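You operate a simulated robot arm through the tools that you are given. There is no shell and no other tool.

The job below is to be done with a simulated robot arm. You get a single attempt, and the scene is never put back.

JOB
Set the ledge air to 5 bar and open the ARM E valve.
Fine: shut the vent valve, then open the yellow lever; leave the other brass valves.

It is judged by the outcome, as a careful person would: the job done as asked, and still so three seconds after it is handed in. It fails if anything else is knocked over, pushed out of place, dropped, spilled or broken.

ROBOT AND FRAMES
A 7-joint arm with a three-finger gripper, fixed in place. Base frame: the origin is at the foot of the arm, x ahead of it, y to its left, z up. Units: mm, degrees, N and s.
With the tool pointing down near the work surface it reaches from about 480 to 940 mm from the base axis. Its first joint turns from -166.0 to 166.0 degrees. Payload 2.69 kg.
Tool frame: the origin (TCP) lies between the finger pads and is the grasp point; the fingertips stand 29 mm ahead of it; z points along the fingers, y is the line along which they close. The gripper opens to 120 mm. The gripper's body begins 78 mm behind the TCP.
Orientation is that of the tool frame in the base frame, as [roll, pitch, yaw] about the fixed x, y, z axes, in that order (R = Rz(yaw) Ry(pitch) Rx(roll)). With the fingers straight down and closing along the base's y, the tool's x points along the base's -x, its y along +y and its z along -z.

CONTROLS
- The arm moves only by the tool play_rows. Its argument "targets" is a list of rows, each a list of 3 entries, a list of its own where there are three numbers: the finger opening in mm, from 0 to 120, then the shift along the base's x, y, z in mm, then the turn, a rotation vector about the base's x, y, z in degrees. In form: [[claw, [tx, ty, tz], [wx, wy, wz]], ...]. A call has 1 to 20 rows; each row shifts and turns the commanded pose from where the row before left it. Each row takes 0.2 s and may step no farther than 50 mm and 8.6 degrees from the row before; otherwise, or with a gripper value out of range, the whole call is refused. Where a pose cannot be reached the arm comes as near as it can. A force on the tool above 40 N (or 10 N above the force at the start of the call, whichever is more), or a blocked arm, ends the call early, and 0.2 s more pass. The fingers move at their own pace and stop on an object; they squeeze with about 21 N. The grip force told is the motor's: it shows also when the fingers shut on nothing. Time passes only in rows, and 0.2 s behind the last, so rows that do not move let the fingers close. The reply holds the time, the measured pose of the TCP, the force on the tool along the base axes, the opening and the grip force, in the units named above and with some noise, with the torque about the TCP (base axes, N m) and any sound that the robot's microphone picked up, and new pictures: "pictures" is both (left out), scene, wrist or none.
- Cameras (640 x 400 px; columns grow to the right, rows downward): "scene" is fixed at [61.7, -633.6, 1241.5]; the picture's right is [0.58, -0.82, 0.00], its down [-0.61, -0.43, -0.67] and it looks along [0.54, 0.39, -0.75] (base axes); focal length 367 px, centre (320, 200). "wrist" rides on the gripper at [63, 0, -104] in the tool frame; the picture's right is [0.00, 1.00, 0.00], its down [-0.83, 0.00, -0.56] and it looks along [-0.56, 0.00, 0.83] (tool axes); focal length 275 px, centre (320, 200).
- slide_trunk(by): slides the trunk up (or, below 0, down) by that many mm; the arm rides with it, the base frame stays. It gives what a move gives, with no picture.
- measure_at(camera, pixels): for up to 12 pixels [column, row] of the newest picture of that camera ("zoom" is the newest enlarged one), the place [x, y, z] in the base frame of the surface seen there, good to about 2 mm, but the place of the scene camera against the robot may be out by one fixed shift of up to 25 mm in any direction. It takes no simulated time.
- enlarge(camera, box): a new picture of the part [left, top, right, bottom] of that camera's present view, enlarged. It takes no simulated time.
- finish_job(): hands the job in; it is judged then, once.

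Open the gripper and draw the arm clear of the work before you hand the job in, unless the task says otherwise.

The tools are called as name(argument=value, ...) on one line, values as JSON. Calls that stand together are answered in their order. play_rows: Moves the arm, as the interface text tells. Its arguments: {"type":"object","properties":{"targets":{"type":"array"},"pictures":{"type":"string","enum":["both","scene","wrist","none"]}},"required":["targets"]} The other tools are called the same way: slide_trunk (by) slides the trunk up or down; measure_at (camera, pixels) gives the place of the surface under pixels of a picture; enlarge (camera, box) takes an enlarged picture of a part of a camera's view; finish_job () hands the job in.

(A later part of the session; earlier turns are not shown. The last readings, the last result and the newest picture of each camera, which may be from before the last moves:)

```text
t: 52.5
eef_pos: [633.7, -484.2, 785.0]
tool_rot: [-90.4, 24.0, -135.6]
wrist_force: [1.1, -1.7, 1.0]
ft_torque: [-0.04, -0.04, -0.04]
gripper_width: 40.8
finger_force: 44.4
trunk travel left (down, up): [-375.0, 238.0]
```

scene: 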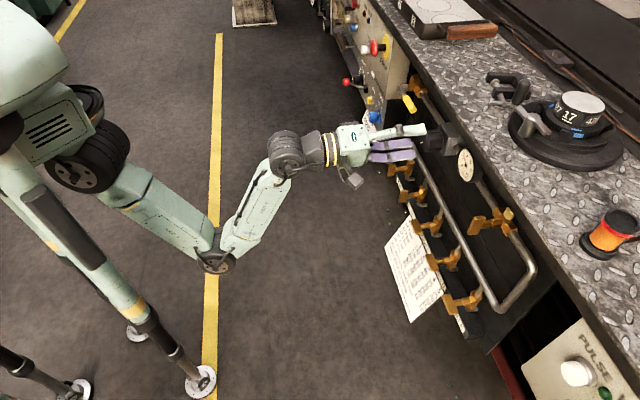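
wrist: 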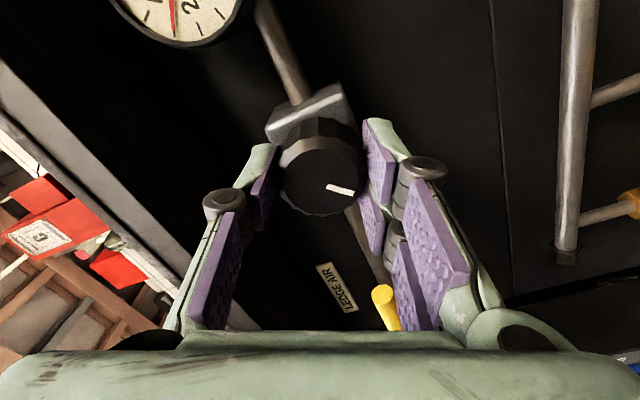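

Gripped well (40.8 mm, low side forces). I turn counter-clockwise 48° and check the gauge.

play_rows(targets=[[36, [0, 0, 0], [-5.657, 5.657, 0]], [36, [0, 0, 0], [-5.657, 5.657, 0]], [36, [0, 0, 0], [-5.657, 5.657, 0]], [36, [0, 0, 0], [-5.657, 5.657, 0]], [36, [0, 0, 0], [-5.657, 5.657, 0]], [36, [0, 0, 0], [-5.657, 5.657, 0]]], pictures="both")

enlarge(camera="scene", box=[440, 130, 500, 200])

```text
t: 53.9
eef_pos: [634.7, -484.9, 784.8]
tool_rot: [-89.9, -24.1, -135.7]
wrist_force: [-2.6, 2.0, 0.9]
ft_torque: [-0.02, 0.04, -0.54]
gripper_width: 41.0
finger_force: 45.2
trunk travel left (down, up): [-375.0, 238.0]
```

scene: 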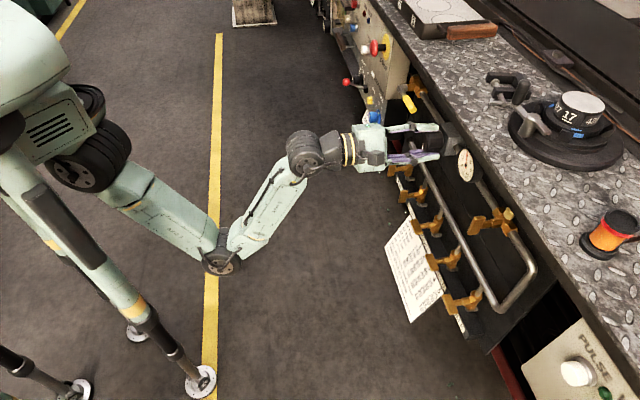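
wrist: 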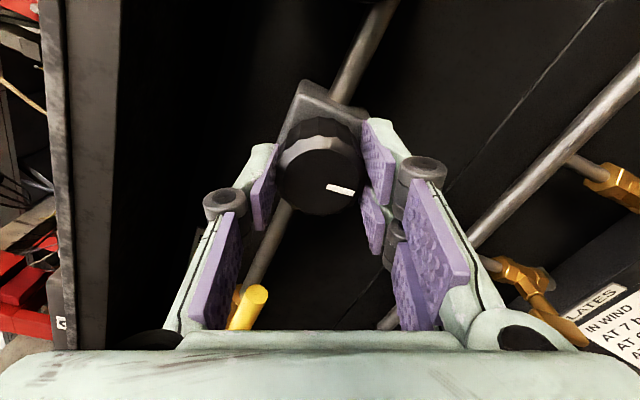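

```text
5.71 times, centred on (470, 165) of scene
```

zoom: 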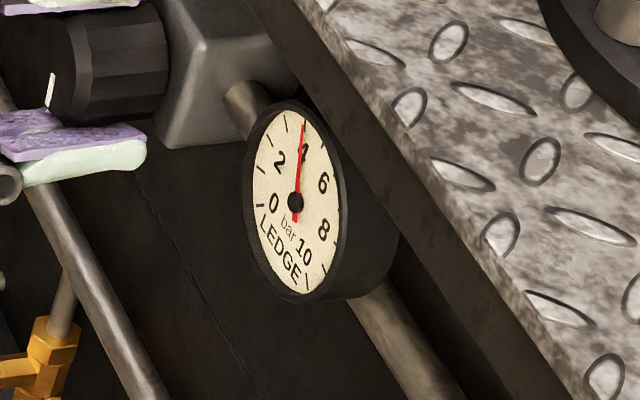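

Needle ~3.8 bar. I continue 48° counter-clockwise, then read the gauge from the wrist camera.

play_rows(targets=[[36, [0, 0, 0], [-5.657, 5.657, 0]], [36, [0, 0, 0], [-5.657, 5.657, 0]], [36, [0, 0, 0], [-5.657, 5.657, 0]], [36, [0, 0, 0], [-5.657, 5.657, 0]], [36, [0, 0, 0], [-5.657, 5.657, 0]], [36, [0, 0, 0], [-5.657, 5.657, 0]]], pictures="both")

enlarge(camera="scene", box=[440, 130, 500, 200])

enlarge(camera="wrist", box=[400, 0, 640, 150])

```text
t: 55.3
eef_pos: [633.1, -484.7, 783.4]
tool_rot: [-88.6, -72.1, -136.7]
wrist_force: [-6.4, 4.6, -1.7]
ft_torque: [-0.08, -0.08, -0.14]
gripper_width: 40.9
finger_force: 44.7
trunk travel left (down, up): [-375.0, 238.0]
```

scene: 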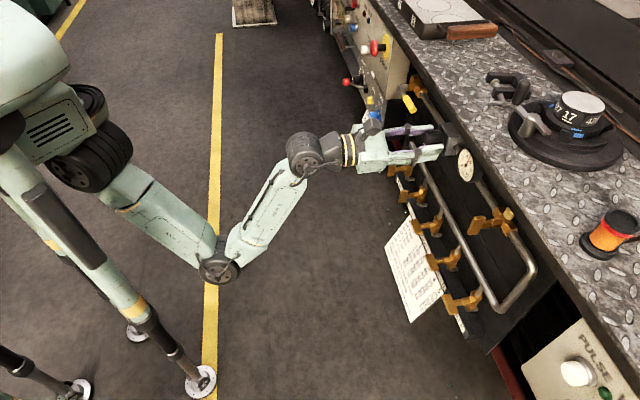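
wrist: 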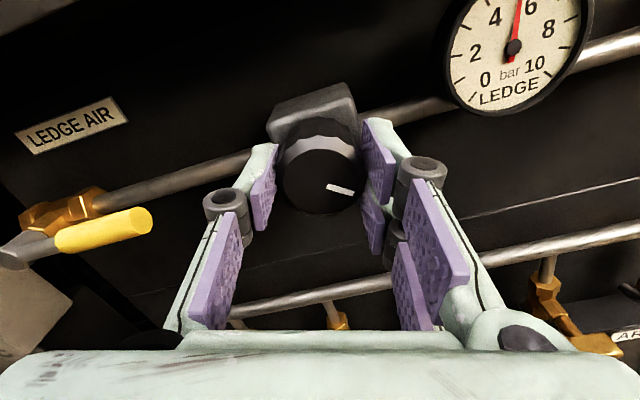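

```text
5.71 times, centred on (470, 165) of scene
```

zoom: 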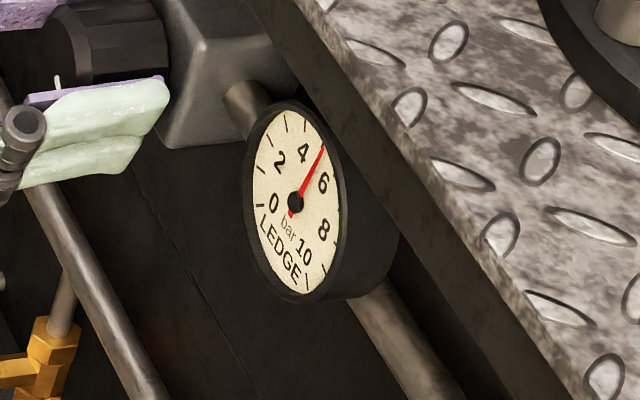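

```text
2.67 times, centred on (520, 75) of wrist
```

zoom: 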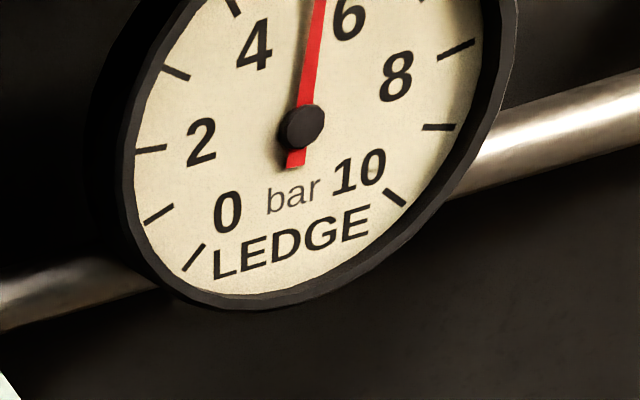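

Needle is near 5 (I estimate 5.1–5.3). To read it head-on I release the knob, back off 35 mm, and shift sideways to face the gauge.

play_rows(targets=[[55, [0, 0, 0], [0, 0, 0]], [70, [0, 0, 0], [0, 0, 0]], [70, [0, 0, 0], [0, 0, 0]], [70, [-8, 8, 0], [0, 0, 0]], [70, [-8, 8, 0], [0, 0, 0]], [70, [-9, 9, 0], [0, 0, 0]], [70, [-18, -18, 0], [-4.95, 4.95, 0]], [70, [-18, -18, 0], [-4.95, 4.95, 0]], [70, [-18, -18, 0], [-2.83, 2.83, 0]], [70, [-16, -16, 0], [0, 0, 0]], [70, [0, 0, 0], [0, 0, 0]]], pictures="both")

enlarge(camera="wrist", box=[240, 60, 400, 180])

enlarge(camera="scene", box=[445, 145, 485, 185])

```text
t: 57.7
eef_pos: [541.8, -525.3, 789.4]
tool_rot: [4.1, -89.1, 131.2]
wrist_force: [-0.2, -0.4, 0.8]
ft_torque: [0.0, 0.0, -0.01]
gripper_width: 70.0
finger_force: 0.1
trunk travel left (down, up): [-375.0, 238.0]
```

scene: 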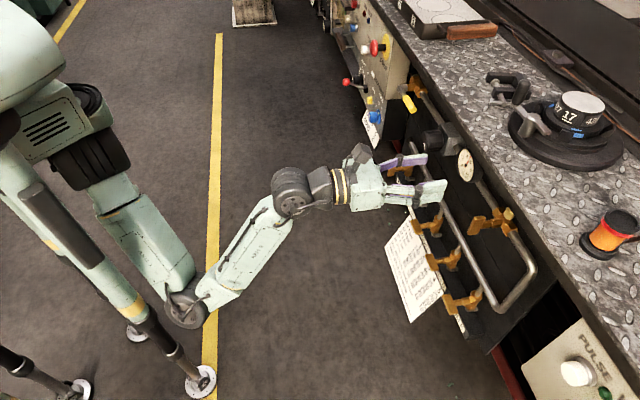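
wrist: 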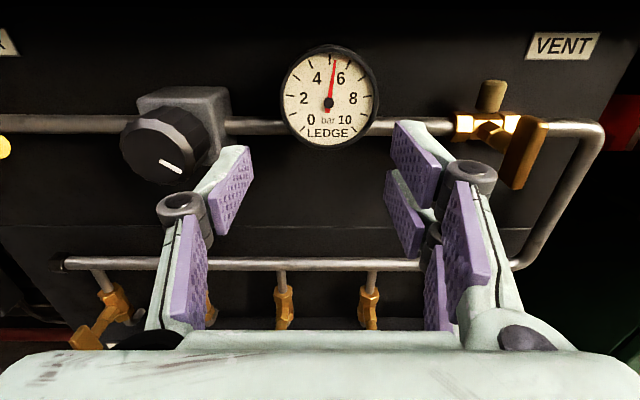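

```text
3.33 times, centred on (320, 120) of wrist
```

zoom: 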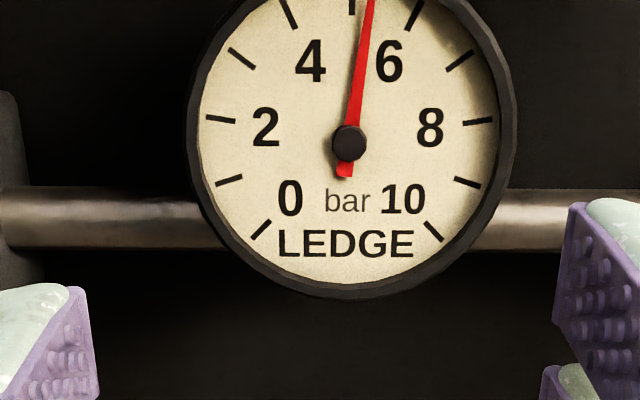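

```text
10.00 times, centred on (465, 165) of scene
```

zoom: 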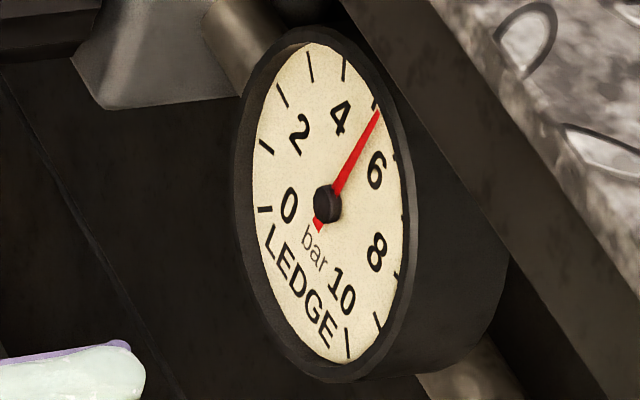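

Head-on the needle reads ~5.28 bar and is steady. I'll open ARM E next and trim to exactly 5 afterwards with the final flow state. I retreat slightly, move right to ARM E's column and roll the tool +90°.

play_rows(targets=[[40, [-14, 14, 0], [0, 0, 0]], [40, [-10, -10, 0], [5.785, -5.785, 0]], [40, [-10, -10, 0], [5.785, -5.785, 0]], [40, [-10, -10, 0], [5.785, -5.785, 0]], [40, [-10, -10, 0], [5.785, -5.785, 0]], [40, [-10, -10, 0], [5.785, -5.785, 0]], [40, [-10, -10, 0], [5.785, -5.785, 0]], [40, [-10, -10, 0], [5.785, -5.785, 0]], [40, [-10, -10, 0], [5.785, -5.785, 0]], [40, [-10, -10, 0], [5.785, -5.785, 0]], [40, [-10, -10, 0], [5.785, -5.785, 0]], [40, [-10, -10, 0], [5.785, -5.785, 0]], [40, [0, 0, 0], [0, 0, 0]]], pictures="both")

```text
t: 60.5
eef_pos: [414.5, -626.8, 785.8]
tool_rot: [-90.0, 0.2, -135.5]
wrist_force: [0.1, 0.4, -0.9]
ft_torque: [0.01, 0.02, 0.01]
gripper_width: 40.0
finger_force: 0.0
trunk travel left (down, up): [-375.0, 238.0]
```

scene: 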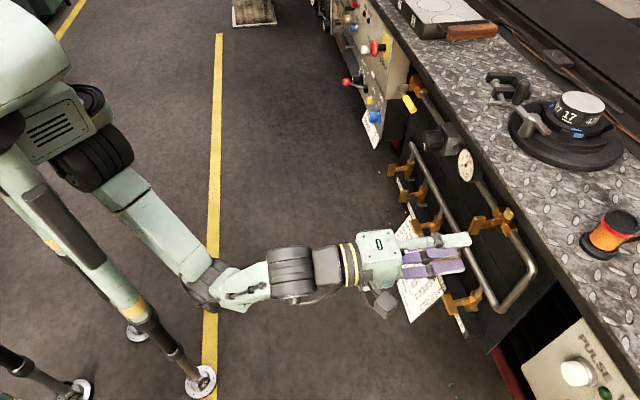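
wrist: 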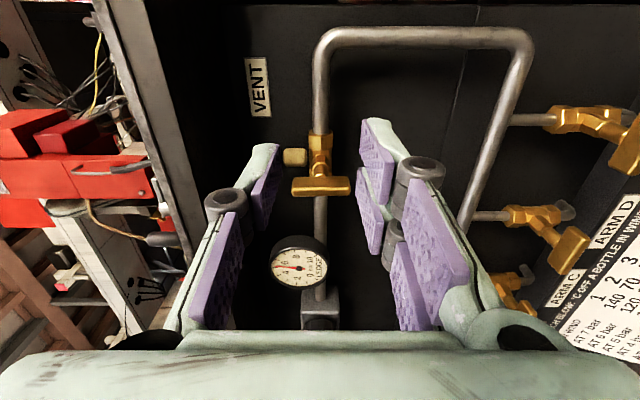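

I'm in front of ARM E's column at r≈736, t≈150, z≈786. Before lowering I check where the PULSE box and the ARM E handle are.

measure_at(camera="scene", pixels=[[590, 365], [540, 365], [575, 375], [505, 360], [448, 303], [460, 300], [450, 322], [465, 330], [205, 300], [195, 285], [150, 335], [130, 290]])

```text
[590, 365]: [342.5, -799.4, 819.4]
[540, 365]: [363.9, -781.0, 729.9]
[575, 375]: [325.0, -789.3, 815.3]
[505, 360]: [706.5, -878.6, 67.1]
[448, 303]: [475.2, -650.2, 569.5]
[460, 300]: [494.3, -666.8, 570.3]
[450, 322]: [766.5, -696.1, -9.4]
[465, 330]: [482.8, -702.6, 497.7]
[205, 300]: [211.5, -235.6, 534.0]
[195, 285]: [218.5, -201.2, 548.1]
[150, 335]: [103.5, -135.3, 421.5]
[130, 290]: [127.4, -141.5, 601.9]
```

The PULSE box is well to the right (t≈312) and the elbow is clear of the robot's post. I slide the trunk down 205 mm to bring the tool level with the ARM E handle.

slide_trunk(by=-204)

play_rows(targets=[[40, [0, 0, 0], [0, 0, 0]]], pictures="both")

enlarge(camera="wrist", box=[240, 30, 400, 190])

```text
t: 61.7
eef_pos: [592.3, -542.1, 710.4]
tool_rot: [-89.6, -1.5, -117.9]
wrist_force: [0.2, -0.6, -0.1]
ft_torque: [0.02, 0.03, -0.05]
gripper_width: 39.8
finger_force: 0.1
trunk travel left (down, up): [-285.0, 328.0]
stopped: the force on the tool passed its limit at 64 N (the readings are from after the stop); the commanded pose is now the measured one
```

```text
t: 62.1
eef_pos: [594.7, -542.0, 708.2]
tool_rot: [-90.0, -1.2, -117.9]
wrist_force: [0.1, 0.4, 0.1]
ft_torque: [0.01, -0.01, -0.01]
gripper_width: 40.2
finger_force: 0.1
trunk travel left (down, up): [-285.0, 328.0]
```

scene: 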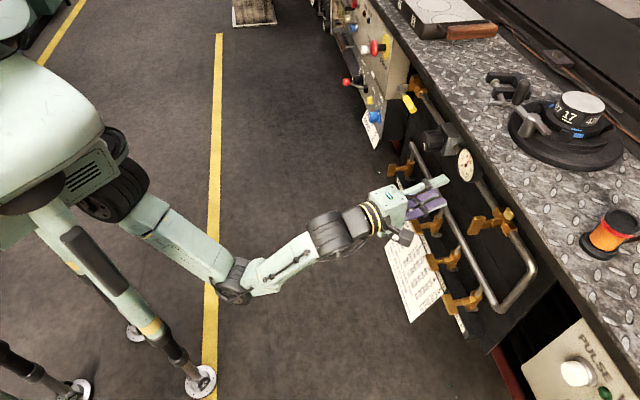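
wrist: 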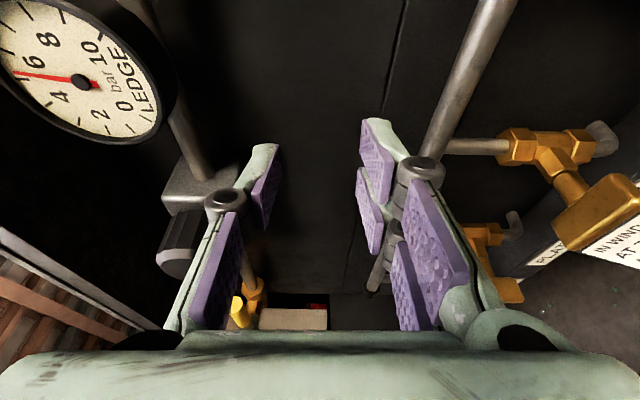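

```text
2.50 times, centred on (320, 110) of wrist
```

zoom: 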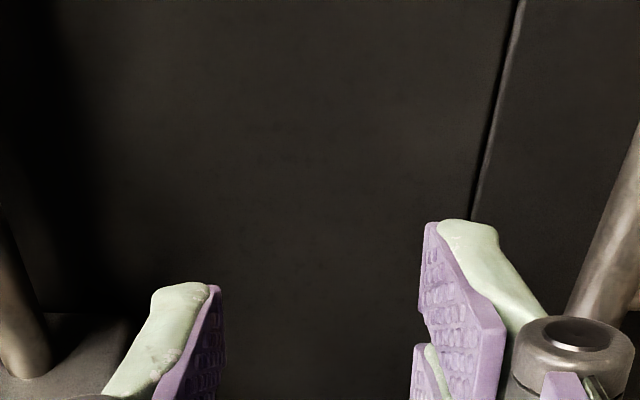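

The slide stopped early: the force limit tripped (64 N) and the arm swung to (594,-542,708). Before any move I inspect whether anything on the panel was disturbed and where the arm is.

enlarge(camera="scene", box=[380, 60, 560, 200])

enlarge(camera="scene", box=[370, 150, 540, 350])

enlarge(camera="scene", box=[0, 80, 420, 400])

measure_at(camera="scene", pixels=[[235, 292], [225, 270], [265, 280], [330, 230], [180, 230], [120, 190], [90, 250], [160, 330], [130, 300], [40, 130], [395, 205], [405, 240]])

```text
2.86 times, centred on (470, 130) of scene
```

zoom: 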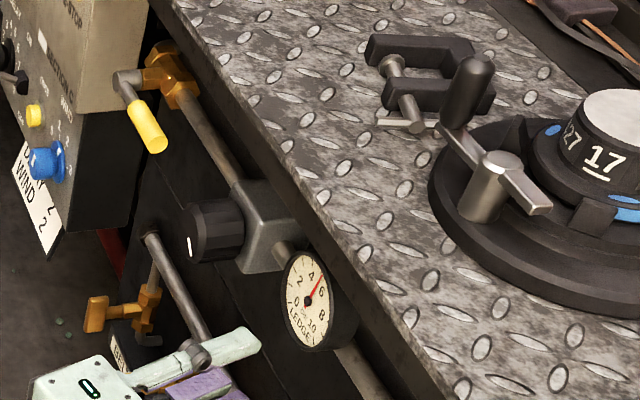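

```text
2.00 times, centred on (455, 250) of scene
```

zoom: 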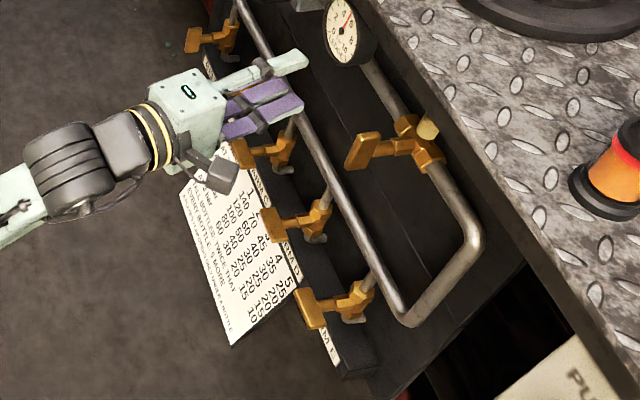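

```text
1.25 times, centred on (210, 240) of scene
```

zoom: 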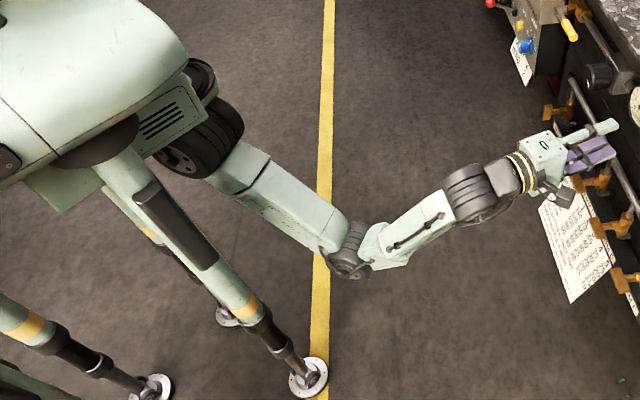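

```text
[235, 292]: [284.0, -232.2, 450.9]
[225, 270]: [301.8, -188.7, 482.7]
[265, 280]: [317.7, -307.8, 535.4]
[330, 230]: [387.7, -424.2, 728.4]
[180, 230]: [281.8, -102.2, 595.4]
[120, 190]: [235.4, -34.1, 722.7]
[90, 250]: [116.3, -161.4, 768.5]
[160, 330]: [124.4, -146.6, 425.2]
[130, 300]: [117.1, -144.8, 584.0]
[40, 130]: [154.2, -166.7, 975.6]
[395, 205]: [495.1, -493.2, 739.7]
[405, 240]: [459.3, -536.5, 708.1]
```

The arm seems to have brushed its own leg strut while sliding, which swung it left. I zoom in on the vent handle and the ARM valves to make sure they were not hit.

enlarge(camera="scene", box=[455, 195, 535, 245])

enlarge(camera="scene", box=[420, 220, 500, 340])

enlarge(camera="scene", box=[380, 140, 480, 260])

enlarge(camera="scene", box=[445, 145, 485, 185])

```text
8.00 times, centred on (495, 220) of scene
```

zoom: 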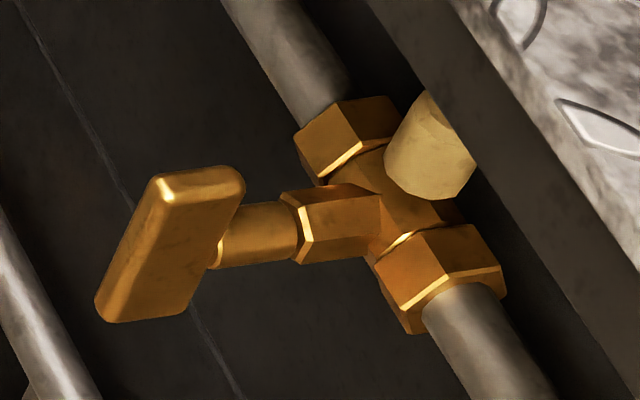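

```text
3.33 times, centred on (460, 280) of scene
```

zoom: 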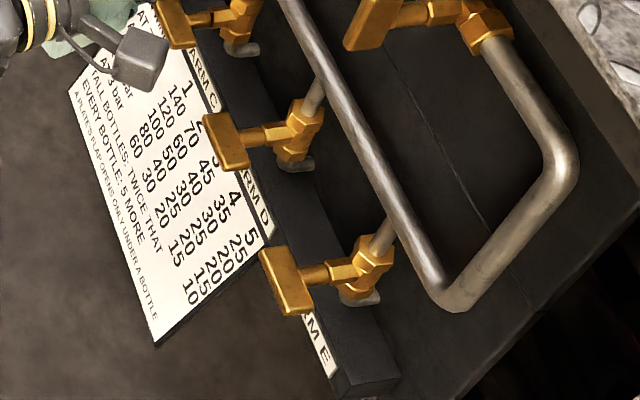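

```text
3.33 times, centred on (430, 200) of scene
```

zoom: 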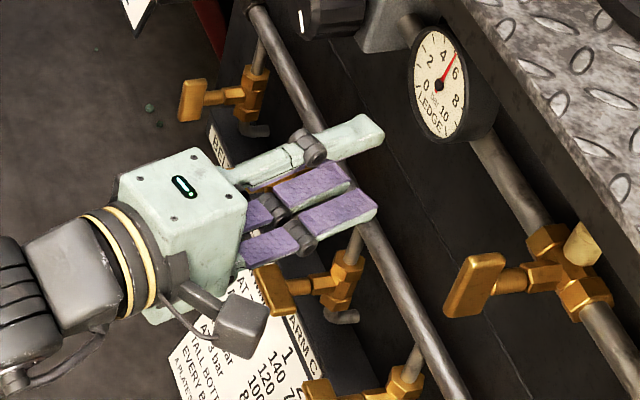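

```text
10.00 times, centred on (465, 165) of scene
```

zoom: 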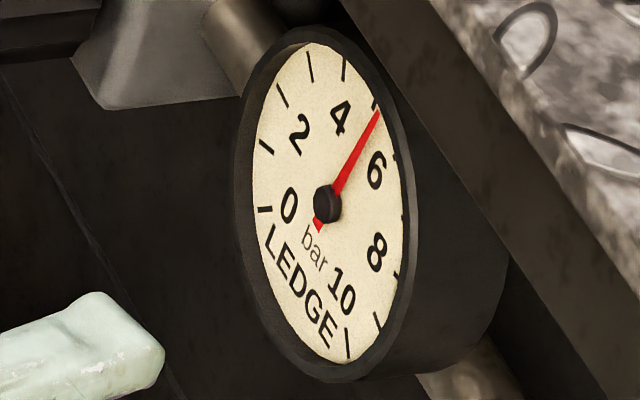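

The vent handle is still vertical, the ARM handles, lever and gauge are unchanged; only the robot's own upper arm brushed its leg. I back the gripper straight out along its axis by 45 mm.

play_rows(targets=[[40, [-8.8, 4.7, 0], [0, 0, 0]], [40, [-13.2, 7, 0], [0, 0, 0]], [40, [-17.7, 9.4, 0], [0, 0, 0]], [40, [0, 0, 0], [0, 0, 0]]], pictures="both")

```text
t: 63.3
eef_pos: [564.7, -510.2, 746.5]
tool_rot: [-87.4, -3.6, -116.5]
wrist_force: [-0.7, -0.5, -0.2]
ft_torque: [-0.02, 0.02, 0.05]
gripper_width: 39.9
finger_force: 0.1
trunk travel left (down, up): [-285.0, 328.0]
stopped in row 4: the arm was blocked; the commanded pose is now the measured one
```

scene: 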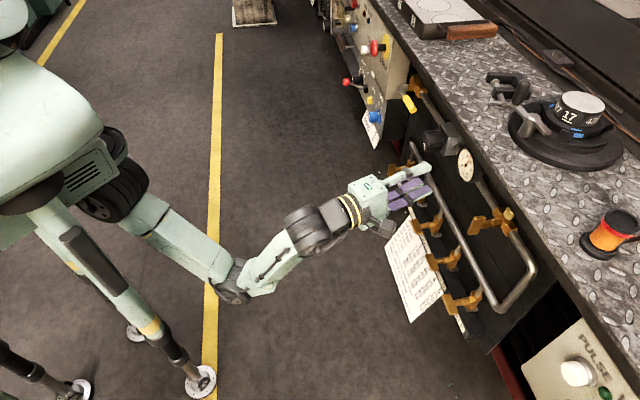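
wrist: 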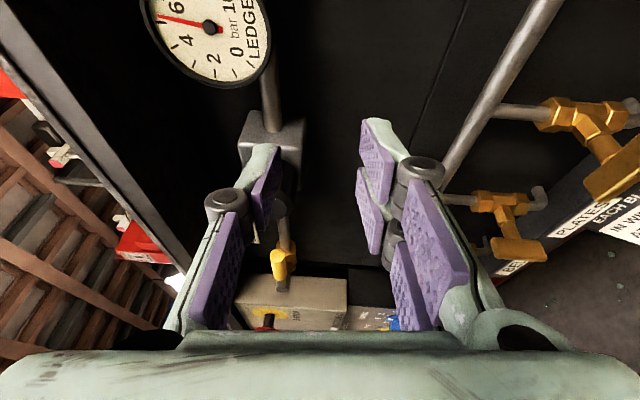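

The wrist seems to be against a joint limit when it retreats (z rose to 746). I restore the tool's heading to the panel normal (-18.5° yaw) while lowering, staying at r≈760, and see how it tracks.

play_rows(targets=[[40, [0, 0, -8], [0, 0, -4.6]], [40, [0, 0, -8], [0, 0, -4.6]], [40, [0, 0, -8], [0, 0, -4.6]], [40, [0, 0, -8], [0, 0, -4.6]], [40, [0, 0, 0], [0, 0, 0]]], pictures="both")

```text
t: 64.7
eef_pos: [565.1, -506.7, 771.6]
tool_rot: [-82.2, -5.0, -135.3]
wrist_force: [-0.1, 0.3, 1.2]
ft_torque: [0.0, 0.01, 0.03]
gripper_width: 40.0
finger_force: 0.2
trunk travel left (down, up): [-285.0, 328.0]
stopped in row 5: the arm was blocked; the commanded pose is now the measured one
```

scene: 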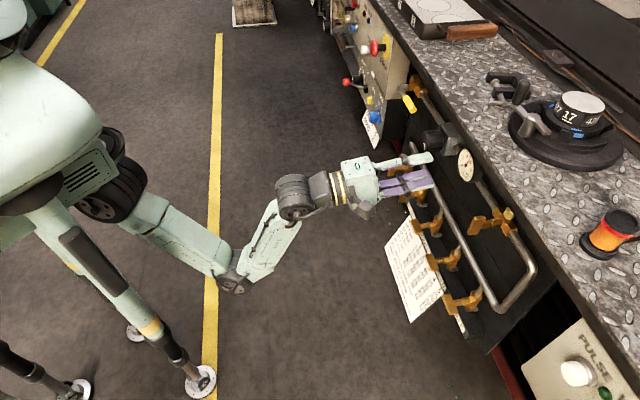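
wrist: 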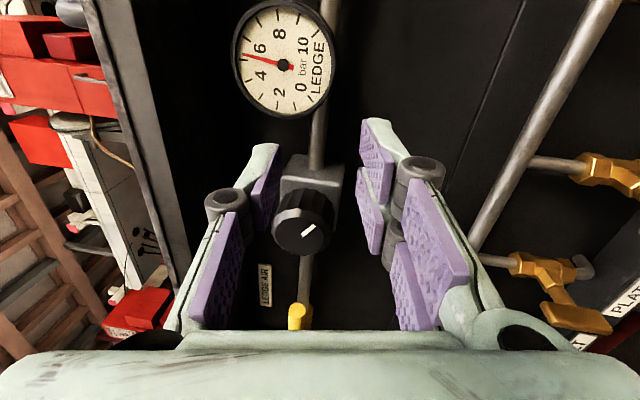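

The arm cannot reach lower at this radius with the trunk this high (upper arm at its limit), so the trunk must come down. I first back off and rise a little to clear the handles, then slide in steps.

play_rows(targets=[[40, [-6, 6, 8], [0, 0, 0]], [40, [-8, 8, 10], [0, 0, 0]], [40, [0, 0, 0], [0, 0, 0]]], pictures="both")

measure_at(camera="scene", pixels=[[235, 285], [225, 265], [185, 235], [150, 210], [270, 230], [295, 195], [100, 250], [75, 215], [130, 300], [110, 265], [140, 310], [115, 185]])

```text
t: 65.5
eef_pos: [549.9, -497.3, 780.4]
tool_rot: [-83.0, -4.7, -135.5]
wrist_force: [-0.2, -0.1, 0.3]
ft_torque: [0.01, 0.04, 0.0]
gripper_width: 40.2
finger_force: 0.0
trunk travel left (down, up): [-285.0, 328.0]
```

scene: 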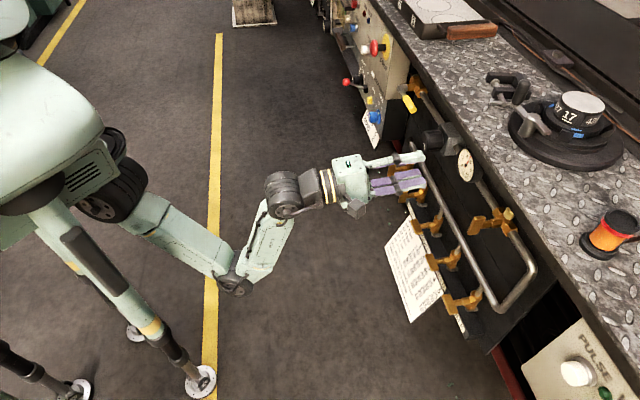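
wrist: 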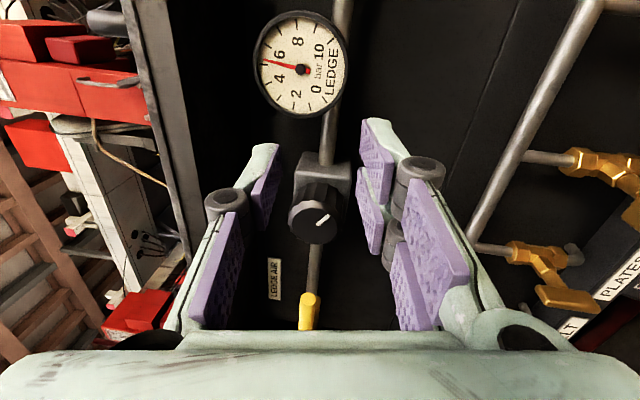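

```text
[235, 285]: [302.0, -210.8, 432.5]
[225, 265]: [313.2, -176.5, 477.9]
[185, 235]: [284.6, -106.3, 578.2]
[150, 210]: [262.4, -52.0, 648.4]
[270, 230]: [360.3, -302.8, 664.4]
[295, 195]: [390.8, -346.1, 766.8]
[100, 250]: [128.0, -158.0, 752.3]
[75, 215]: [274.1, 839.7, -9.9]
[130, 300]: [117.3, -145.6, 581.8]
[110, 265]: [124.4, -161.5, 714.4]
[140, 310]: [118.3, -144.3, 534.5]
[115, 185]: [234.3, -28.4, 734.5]
```

Tracking is fine now (r≈740, z≈780) and the upper arm has ~90 mm gap to the leg. I slide the trunk down 90 mm.

slide_trunk(by=-90)

play_rows(targets=[[40, [0, 0, 0], [0, 0, 0]]], pictures="both")

```text
t: 66.7
eef_pos: [549.0, -470.6, 812.9]
tool_rot: [-73.4, -7.5, -135.3]
wrist_force: [-0.2, 1.6, 1.0]
ft_torque: [0.03, 0.1, -0.02]
gripper_width: 39.8
finger_force: 0.1
trunk travel left (down, up): [-218.0, 396.0]
stopped: the arm was blocked; the commanded pose is now the measured one
```

```text
t: 67.0
eef_pos: [549.1, -473.0, 810.8]
tool_rot: [-73.7, -7.6, -135.5]
wrist_force: [0.2, 0.0, 0.3]
ft_torque: [0.03, 0.02, 0.0]
gripper_width: 39.8
finger_force: 0.1
trunk travel left (down, up): [-218.0, 396.0]
```

scene: 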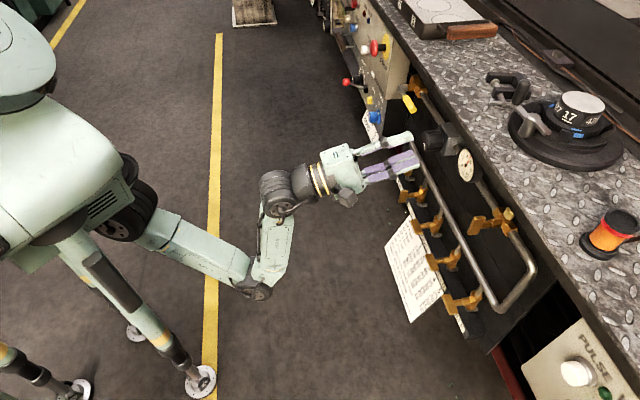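
wrist: 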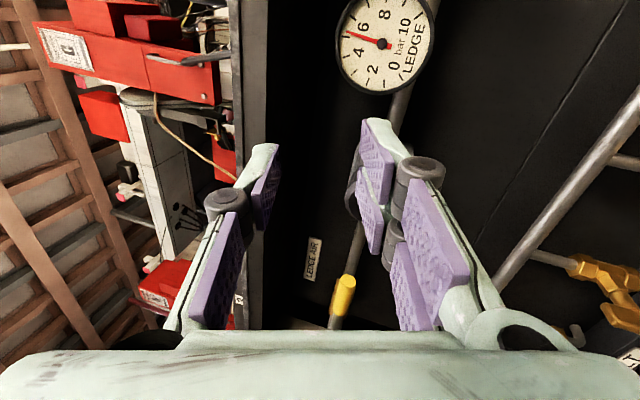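

The trunk slid 67 mm but the arm was pushed upward, so something under the elbow is blocking it. I look closely at the elbow area and measure.

enlarge(camera="scene", box=[80, 150, 340, 340])

measure_at(camera="scene", pixels=[[258, 292], [262, 270], [245, 280], [205, 250], [160, 225], [130, 205], [280, 200], [275, 240], [110, 220], [120, 285], [185, 270], [100, 270]])

```text
2.11 times, centred on (210, 245) of scene
```

zoom: 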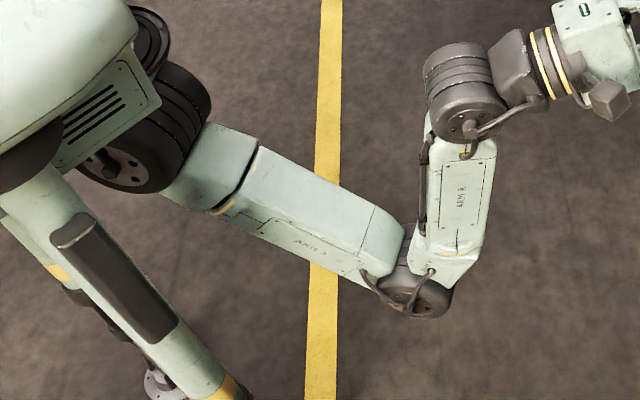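

```text
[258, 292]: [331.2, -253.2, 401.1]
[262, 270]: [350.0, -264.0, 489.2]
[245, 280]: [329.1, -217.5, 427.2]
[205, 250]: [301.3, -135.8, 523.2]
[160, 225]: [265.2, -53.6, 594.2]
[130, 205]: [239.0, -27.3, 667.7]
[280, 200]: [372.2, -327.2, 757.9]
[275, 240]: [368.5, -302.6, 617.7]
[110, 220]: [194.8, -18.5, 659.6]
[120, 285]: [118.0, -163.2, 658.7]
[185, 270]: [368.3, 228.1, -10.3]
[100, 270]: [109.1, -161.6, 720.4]
```

The elbow moved outward rather than down although nothing visible touches it; this may be joint-limit drift. I hold for a second to see if the pose drifts on its own.

play_rows(targets=[[40, [0, 0, 0], [0, 0, 0]], [40, [0, 0, 0], [0, 0, 0]], [40, [0, 0, 0], [0, 0, 0]], [40, [0, 0, 0], [0, 0, 0]], [40, [0, 0, 0], [0, 0, 0]]], pictures="none")

```text
t: 68.2
eef_pos: [549.3, -472.4, 809.6]
tool_rot: [-74.0, -7.6, -135.4]
wrist_force: [0.5, -0.3, 0.0]
ft_torque: [-0.01, 0.0, 0.03]
gripper_width: 39.9
finger_force: 0.0
trunk travel left (down, up): [-218.0, 396.0]
```

The pose is stable, so the arm's hanging upper arm is evidently leaning on the robot's own base when the trunk drops. I raise the trunk to free it, then will swing the elbow back to the left (as at the start) by rolling the tool the other way.

slide_trunk(by=60)

play_rows(targets=[[40, [-6, 6, 0], [2.8, 2.8, 0]], [40, [-6, 6, 0], [2.8, 2.8, 0]], [40, [-6, 6, 0], [2.8, 2.8, 0]], [40, [0, 0, 0], [2.8, 2.8, 0]], [40, [0, 0, 0], [0, 0, 0]]], pictures="both")

```text
t: 69.2
eef_pos: [549.8, -475.6, 864.0]
tool_rot: [-74.5, -7.3, -135.6]
wrist_force: [0.3, 0.2, 0.5]
ft_torque: [-0.01, 0.01, 0.0]
gripper_width: 40.2
finger_force: 0.1
trunk travel left (down, up): [-278.0, 336.0]
```

```text
t: 70.5
eef_pos: [529.5, -456.9, 863.9]
tool_rot: [-90.4, -7.2, -133.4]
wrist_force: [-0.6, -0.1, 0.2]
ft_torque: [-0.03, -0.03, 0.0]
gripper_width: 40.1
finger_force: 0.0
trunk travel left (down, up): [-278.0, 336.0]
```

scene: 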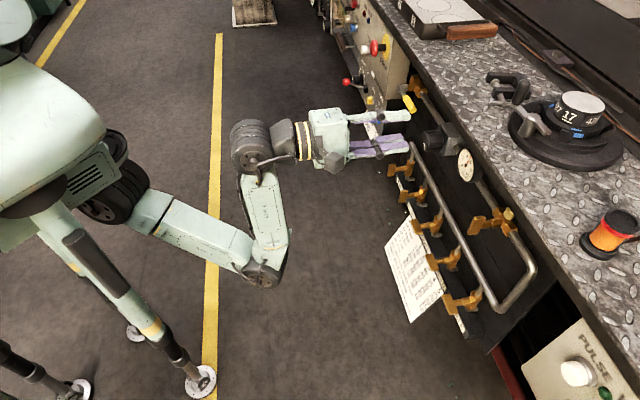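
wrist: 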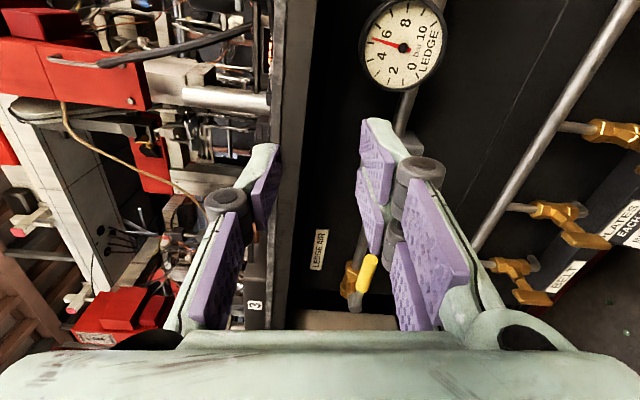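

The arm is free again (r≈697, z≈864). Now I roll the tool +88° about its axis and watch where the elbow goes.

play_rows(targets=[[40, [0, 0, 0], [5.657, -5.657, 0]], [40, [0, 0, 0], [5.657, -5.657, 0]], [40, [0, 0, 0], [5.657, -5.657, 0]], [40, [0, 0, 0], [5.657, -5.657, 0]], [40, [0, 0, 0], [5.657, -5.657, 0]], [40, [0, 0, 0], [5.657, -5.657, 0]], [40, [0, 0, 0], [5.657, -5.657, 0]], [40, [0, 0, 0], [5.657, -5.657, 0]], [40, [0, 0, 0], [5.657, -5.657, 0]], [40, [0, 0, 0], [5.657, -5.657, 0]], [40, [0, 0, 0], [5.657, -5.657, 0]]], pictures="scene")

```text
t: 72.8
eef_pos: [530.8, -457.2, 863.4]
tool_rot: [-80.4, 80.9, -125.1]
wrist_force: [-0.1, -0.1, -0.4]
ft_torque: [0.02, 0.02, 0.01]
gripper_width: 39.8
finger_force: 0.2
trunk travel left (down, up): [-278.0, 336.0]
```

scene: 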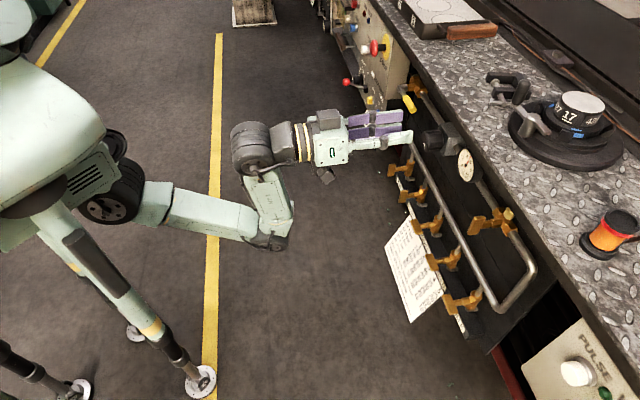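

The elbow is rising (now at (265,240)). I continue rolling +64°.

play_rows(targets=[[40, [0, 0, 0], [5.657, -5.657, 0]], [40, [0, 0, 0], [5.657, -5.657, 0]], [40, [0, 0, 0], [5.657, -5.657, 0]], [40, [0, 0, 0], [5.657, -5.657, 0]], [40, [0, 0, 0], [5.657, -5.657, 0]], [40, [0, 0, 0], [5.657, -5.657, 0]], [40, [0, 0, 0], [5.657, -5.657, 0]], [40, [0, 0, 0], [5.657, -5.657, 0]]], pictures="both")

```text
t: 74.7
eef_pos: [532.0, -458.4, 864.3]
tool_rot: [88.7, 34.8, 43.1]
wrist_force: [-0.2, -0.1, 0.1]
ft_torque: [0.0, 0.02, 0.0]
gripper_width: 40.0
finger_force: 0.1
trunk travel left (down, up): [-278.0, 336.0]
```

scene: 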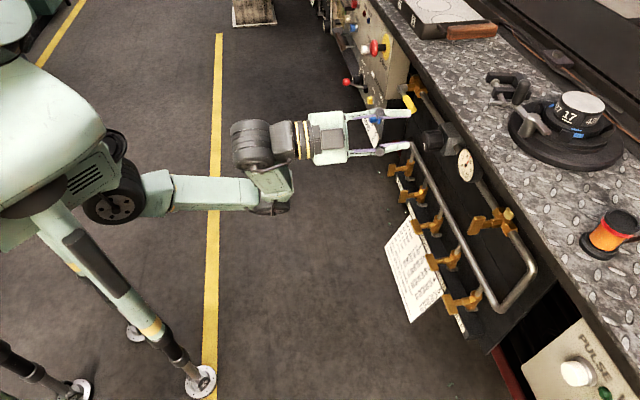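
wrist: 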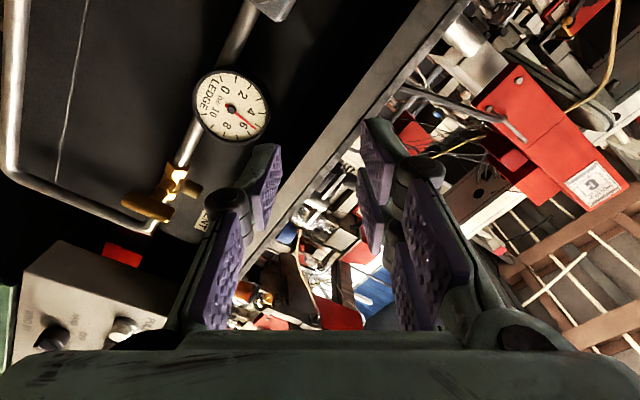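

The elbow keeps swinging up and to the left, away from the base. I roll the remaining +35° to reach roll +90°.

play_rows(targets=[[40, [0, 0, 0], [4.95, -4.95, 0]], [40, [0, 0, 0], [4.95, -4.95, 0]], [40, [0, 0, 0], [4.95, -4.95, 0]], [40, [0, 0, 0], [4.95, -4.95, 0]], [40, [0, 0, 0], [4.95, -4.95, 0]]], pictures="both")

measure_at(camera="scene", pixels=[[265, 200], [280, 180], [200, 185], [115, 205], [255, 140], [150, 185]])

```text
t: 75.8
eef_pos: [531.6, -457.4, 863.8]
tool_rot: [89.8, 0.0, 43.5]
wrist_force: [-0.1, -0.4, -1.1]
ft_torque: [0.03, 0.01, 0.0]
gripper_width: 39.9
finger_force: 0.0
trunk travel left (down, up): [-278.0, 336.0]
```

scene: 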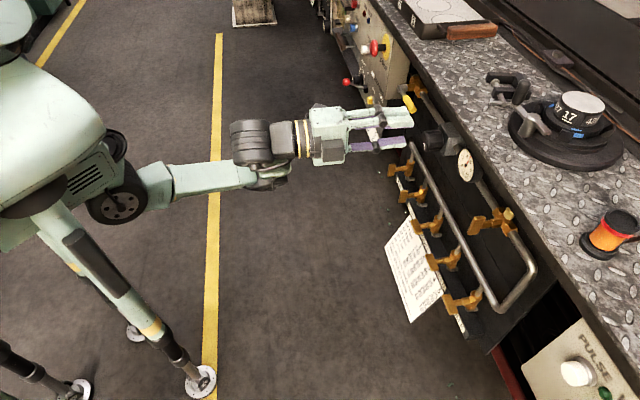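
wrist: 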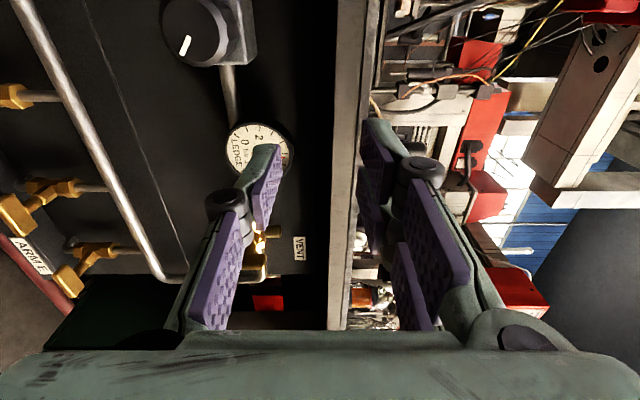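

```text
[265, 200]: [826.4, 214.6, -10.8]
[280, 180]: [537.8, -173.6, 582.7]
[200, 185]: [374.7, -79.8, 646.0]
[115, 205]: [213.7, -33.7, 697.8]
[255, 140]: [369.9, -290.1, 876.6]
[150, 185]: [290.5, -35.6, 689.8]
```

Now roll is +90° with the elbow low in front and clear of the base. I lower the tool 90 mm with the arm, correct 1.5° of heading, and watch tracking.

play_rows(targets=[[40, [3, -3, -15], [0, 0, 0.5]], [40, [3, -3, -20], [0, 0, 0.5]], [40, [3, -3, -20], [0, 0, 0.5]], [40, [3, -3, -20], [0, 0, 0]], [40, [0, 0, -15], [0, 0, 0]], [40, [0, 0, 0], [0, 0, 0]]], pictures="scene")

```text
t: 77.2
eef_pos: [543.2, -467.7, 774.3]
tool_rot: [89.7, 0.1, 44.9]
wrist_force: [0.4, 1.2, 0.1]
ft_torque: [0.0, 0.02, -0.02]
gripper_width: 39.8
finger_force: 0.0
trunk travel left (down, up): [-278.0, 336.0]
```

scene: 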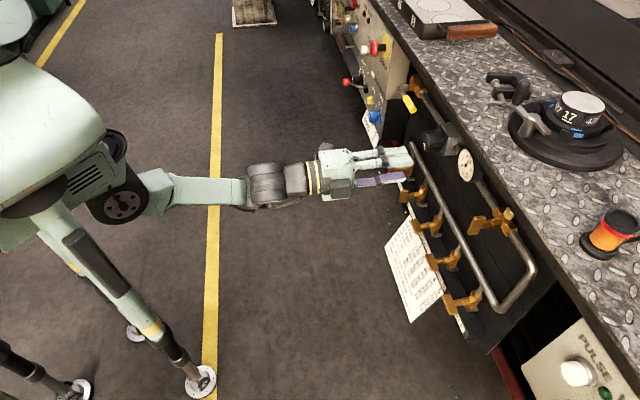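

Tracking is now accurate. I move right to ARM E's column (t≈145) at r≈735.

play_rows(targets=[[40, [-18, -22, 0], [0, 0, 0]], [40, [-18, -22, 0], [0, 0, 0]], [40, [-18, -22, 0], [0, 0, 0]], [40, [-18, -22, 0], [0, 0, 0]], [40, [-18, -22, 0], [0, 0, 0]], [40, [-18, -22, 0], [0, 0, 0]], [40, [-18, -22, 0], [0, 0, 0]], [40, [0, 0, 0], [0, 0, 0]]], pictures="both")

measure_at(camera="scene", pixels=[[115, 210], [150, 200], [200, 220], [250, 240], [240, 250], [300, 250]])

```text
t: 79.0
eef_pos: [417.6, -622.9, 773.1]
tool_rot: [89.9, 0.1, 45.1]
wrist_force: [0.0, -0.1, -0.5]
ft_torque: [0.02, -0.02, 0.02]
gripper_width: 40.2
finger_force: 0.0
trunk travel left (down, up): [-278.0, 336.0]
```

scene: 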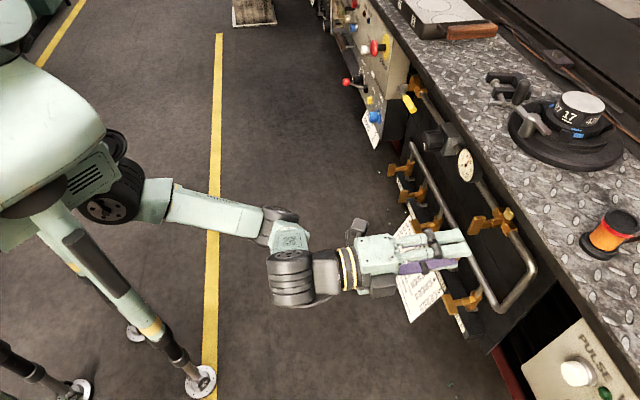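
wrist: 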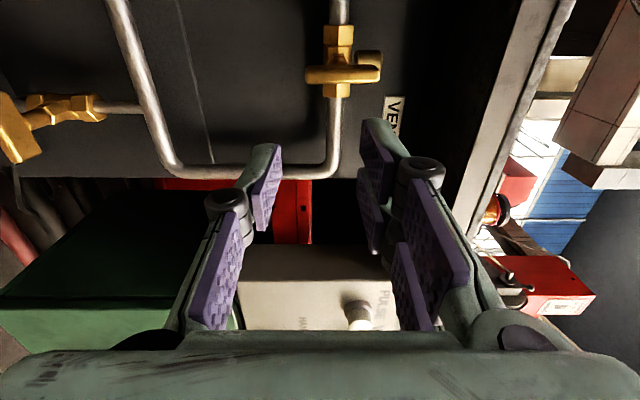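

```text
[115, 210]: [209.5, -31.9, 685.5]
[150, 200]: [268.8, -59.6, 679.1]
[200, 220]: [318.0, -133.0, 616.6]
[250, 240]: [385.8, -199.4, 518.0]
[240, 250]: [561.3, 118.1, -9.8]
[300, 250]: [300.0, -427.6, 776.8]
```

Good: r≈736, t≈145, tracking exact, elbow in front (≈[400,-230,520]). I slide the trunk down in a small step first and check that the tool follows.

slide_trunk(by=-60)

```text
t: 80.0
eef_pos: [417.0, -621.7, 712.3]
tool_rot: [89.7, 0.0, 45.0]
wrist_force: [0.4, 0.7, 0.0]
ft_torque: [0.03, 0.01, -0.03]
gripper_width: 40.1
finger_force: 0.0
trunk travel left (down, up): [-218.0, 396.0]
```

The tool followed exactly (z 712). I slide another 60 mm.

slide_trunk(by=-60)

```text
t: 81.0
eef_pos: [416.7, -622.1, 652.3]
tool_rot: [89.8, 0.1, 45.0]
wrist_force: [0.1, 0.5, 0.5]
ft_torque: [-0.05, 0.02, -0.01]
gripper_width: 40.0
finger_force: 0.1
trunk travel left (down, up): [-158.0, 456.0]
```

Again followed exactly (z 652). I slide the last 66 mm and take pictures.

slide_trunk(by=-66)

play_rows(targets=[[40, [0, 0, 0], [0, 0, 0]]], pictures="both")

enlarge(camera="wrist", box=[240, 30, 400, 190])

```text
t: 82.3
eef_pos: [418.7, -615.3, 656.7]
tool_rot: [86.1, -0.1, 45.7]
wrist_force: [-0.4, 0.0, 0.5]
ft_torque: [0.05, 0.0, -0.01]
gripper_width: 40.0
finger_force: 0.0
trunk travel left (down, up): [-120.0, 493.0]
stopped: the arm was blocked; the commanded pose is now the measured one
```

```text
t: 82.7
eef_pos: [419.8, -615.2, 656.3]
tool_rot: [86.1, -0.2, 45.7]
wrist_force: [0.8, -0.4, -0.6]
ft_torque: [-0.02, 0.02, -0.02]
gripper_width: 40.3
finger_force: 0.1
trunk travel left (down, up): [-120.0, 493.0]
```

scene: 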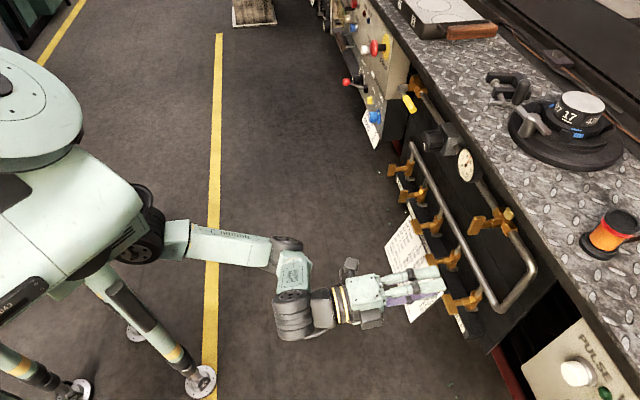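
wrist: 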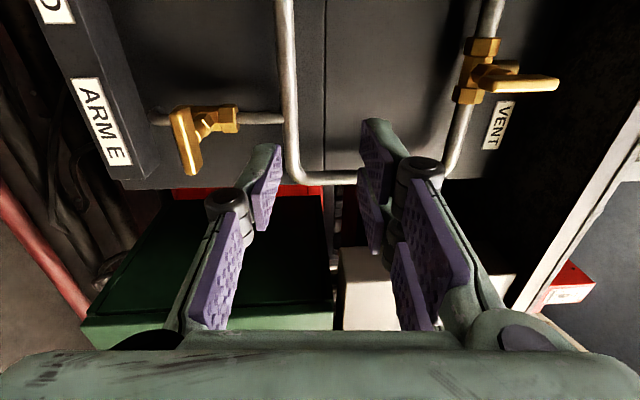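

```text
2.50 times, centred on (320, 110) of wrist
```

zoom: 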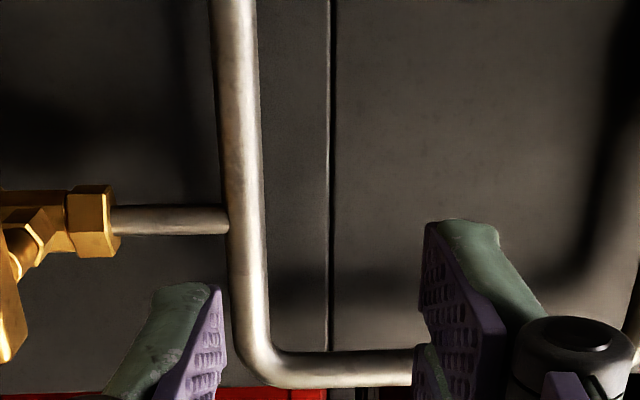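

The last part was blocked again (trunk stopped at -405, tool z 656). I measure the arm's present geometry to understand the contact.

measure_at(camera="scene", pixels=[[180, 240], [215, 248], [250, 255], [280, 262], [290, 245], [145, 245], [290, 290], [290, 320], [335, 305], [120, 290], [200, 265], [275, 275]])

enlarge(camera="scene", box=[60, 180, 420, 400])

```text
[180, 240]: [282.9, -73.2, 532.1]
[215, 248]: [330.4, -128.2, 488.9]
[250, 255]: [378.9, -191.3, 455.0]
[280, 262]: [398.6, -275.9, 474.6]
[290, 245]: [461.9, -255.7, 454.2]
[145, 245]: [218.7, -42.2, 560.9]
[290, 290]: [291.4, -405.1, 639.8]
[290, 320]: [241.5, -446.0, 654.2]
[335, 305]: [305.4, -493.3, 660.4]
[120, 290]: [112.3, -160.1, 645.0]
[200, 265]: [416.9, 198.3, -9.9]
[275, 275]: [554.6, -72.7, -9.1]
```

```text
1.78 times, centred on (240, 290) of scene
```

zoom: 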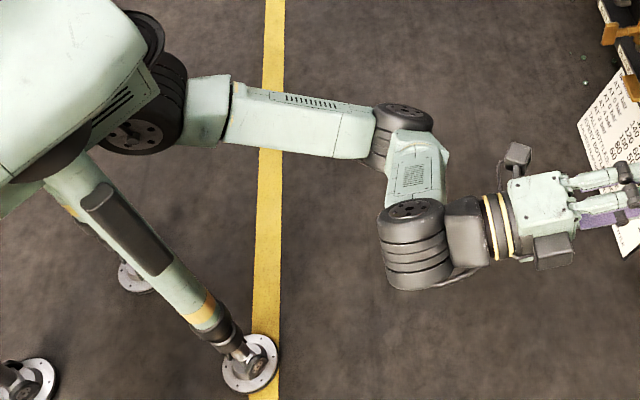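

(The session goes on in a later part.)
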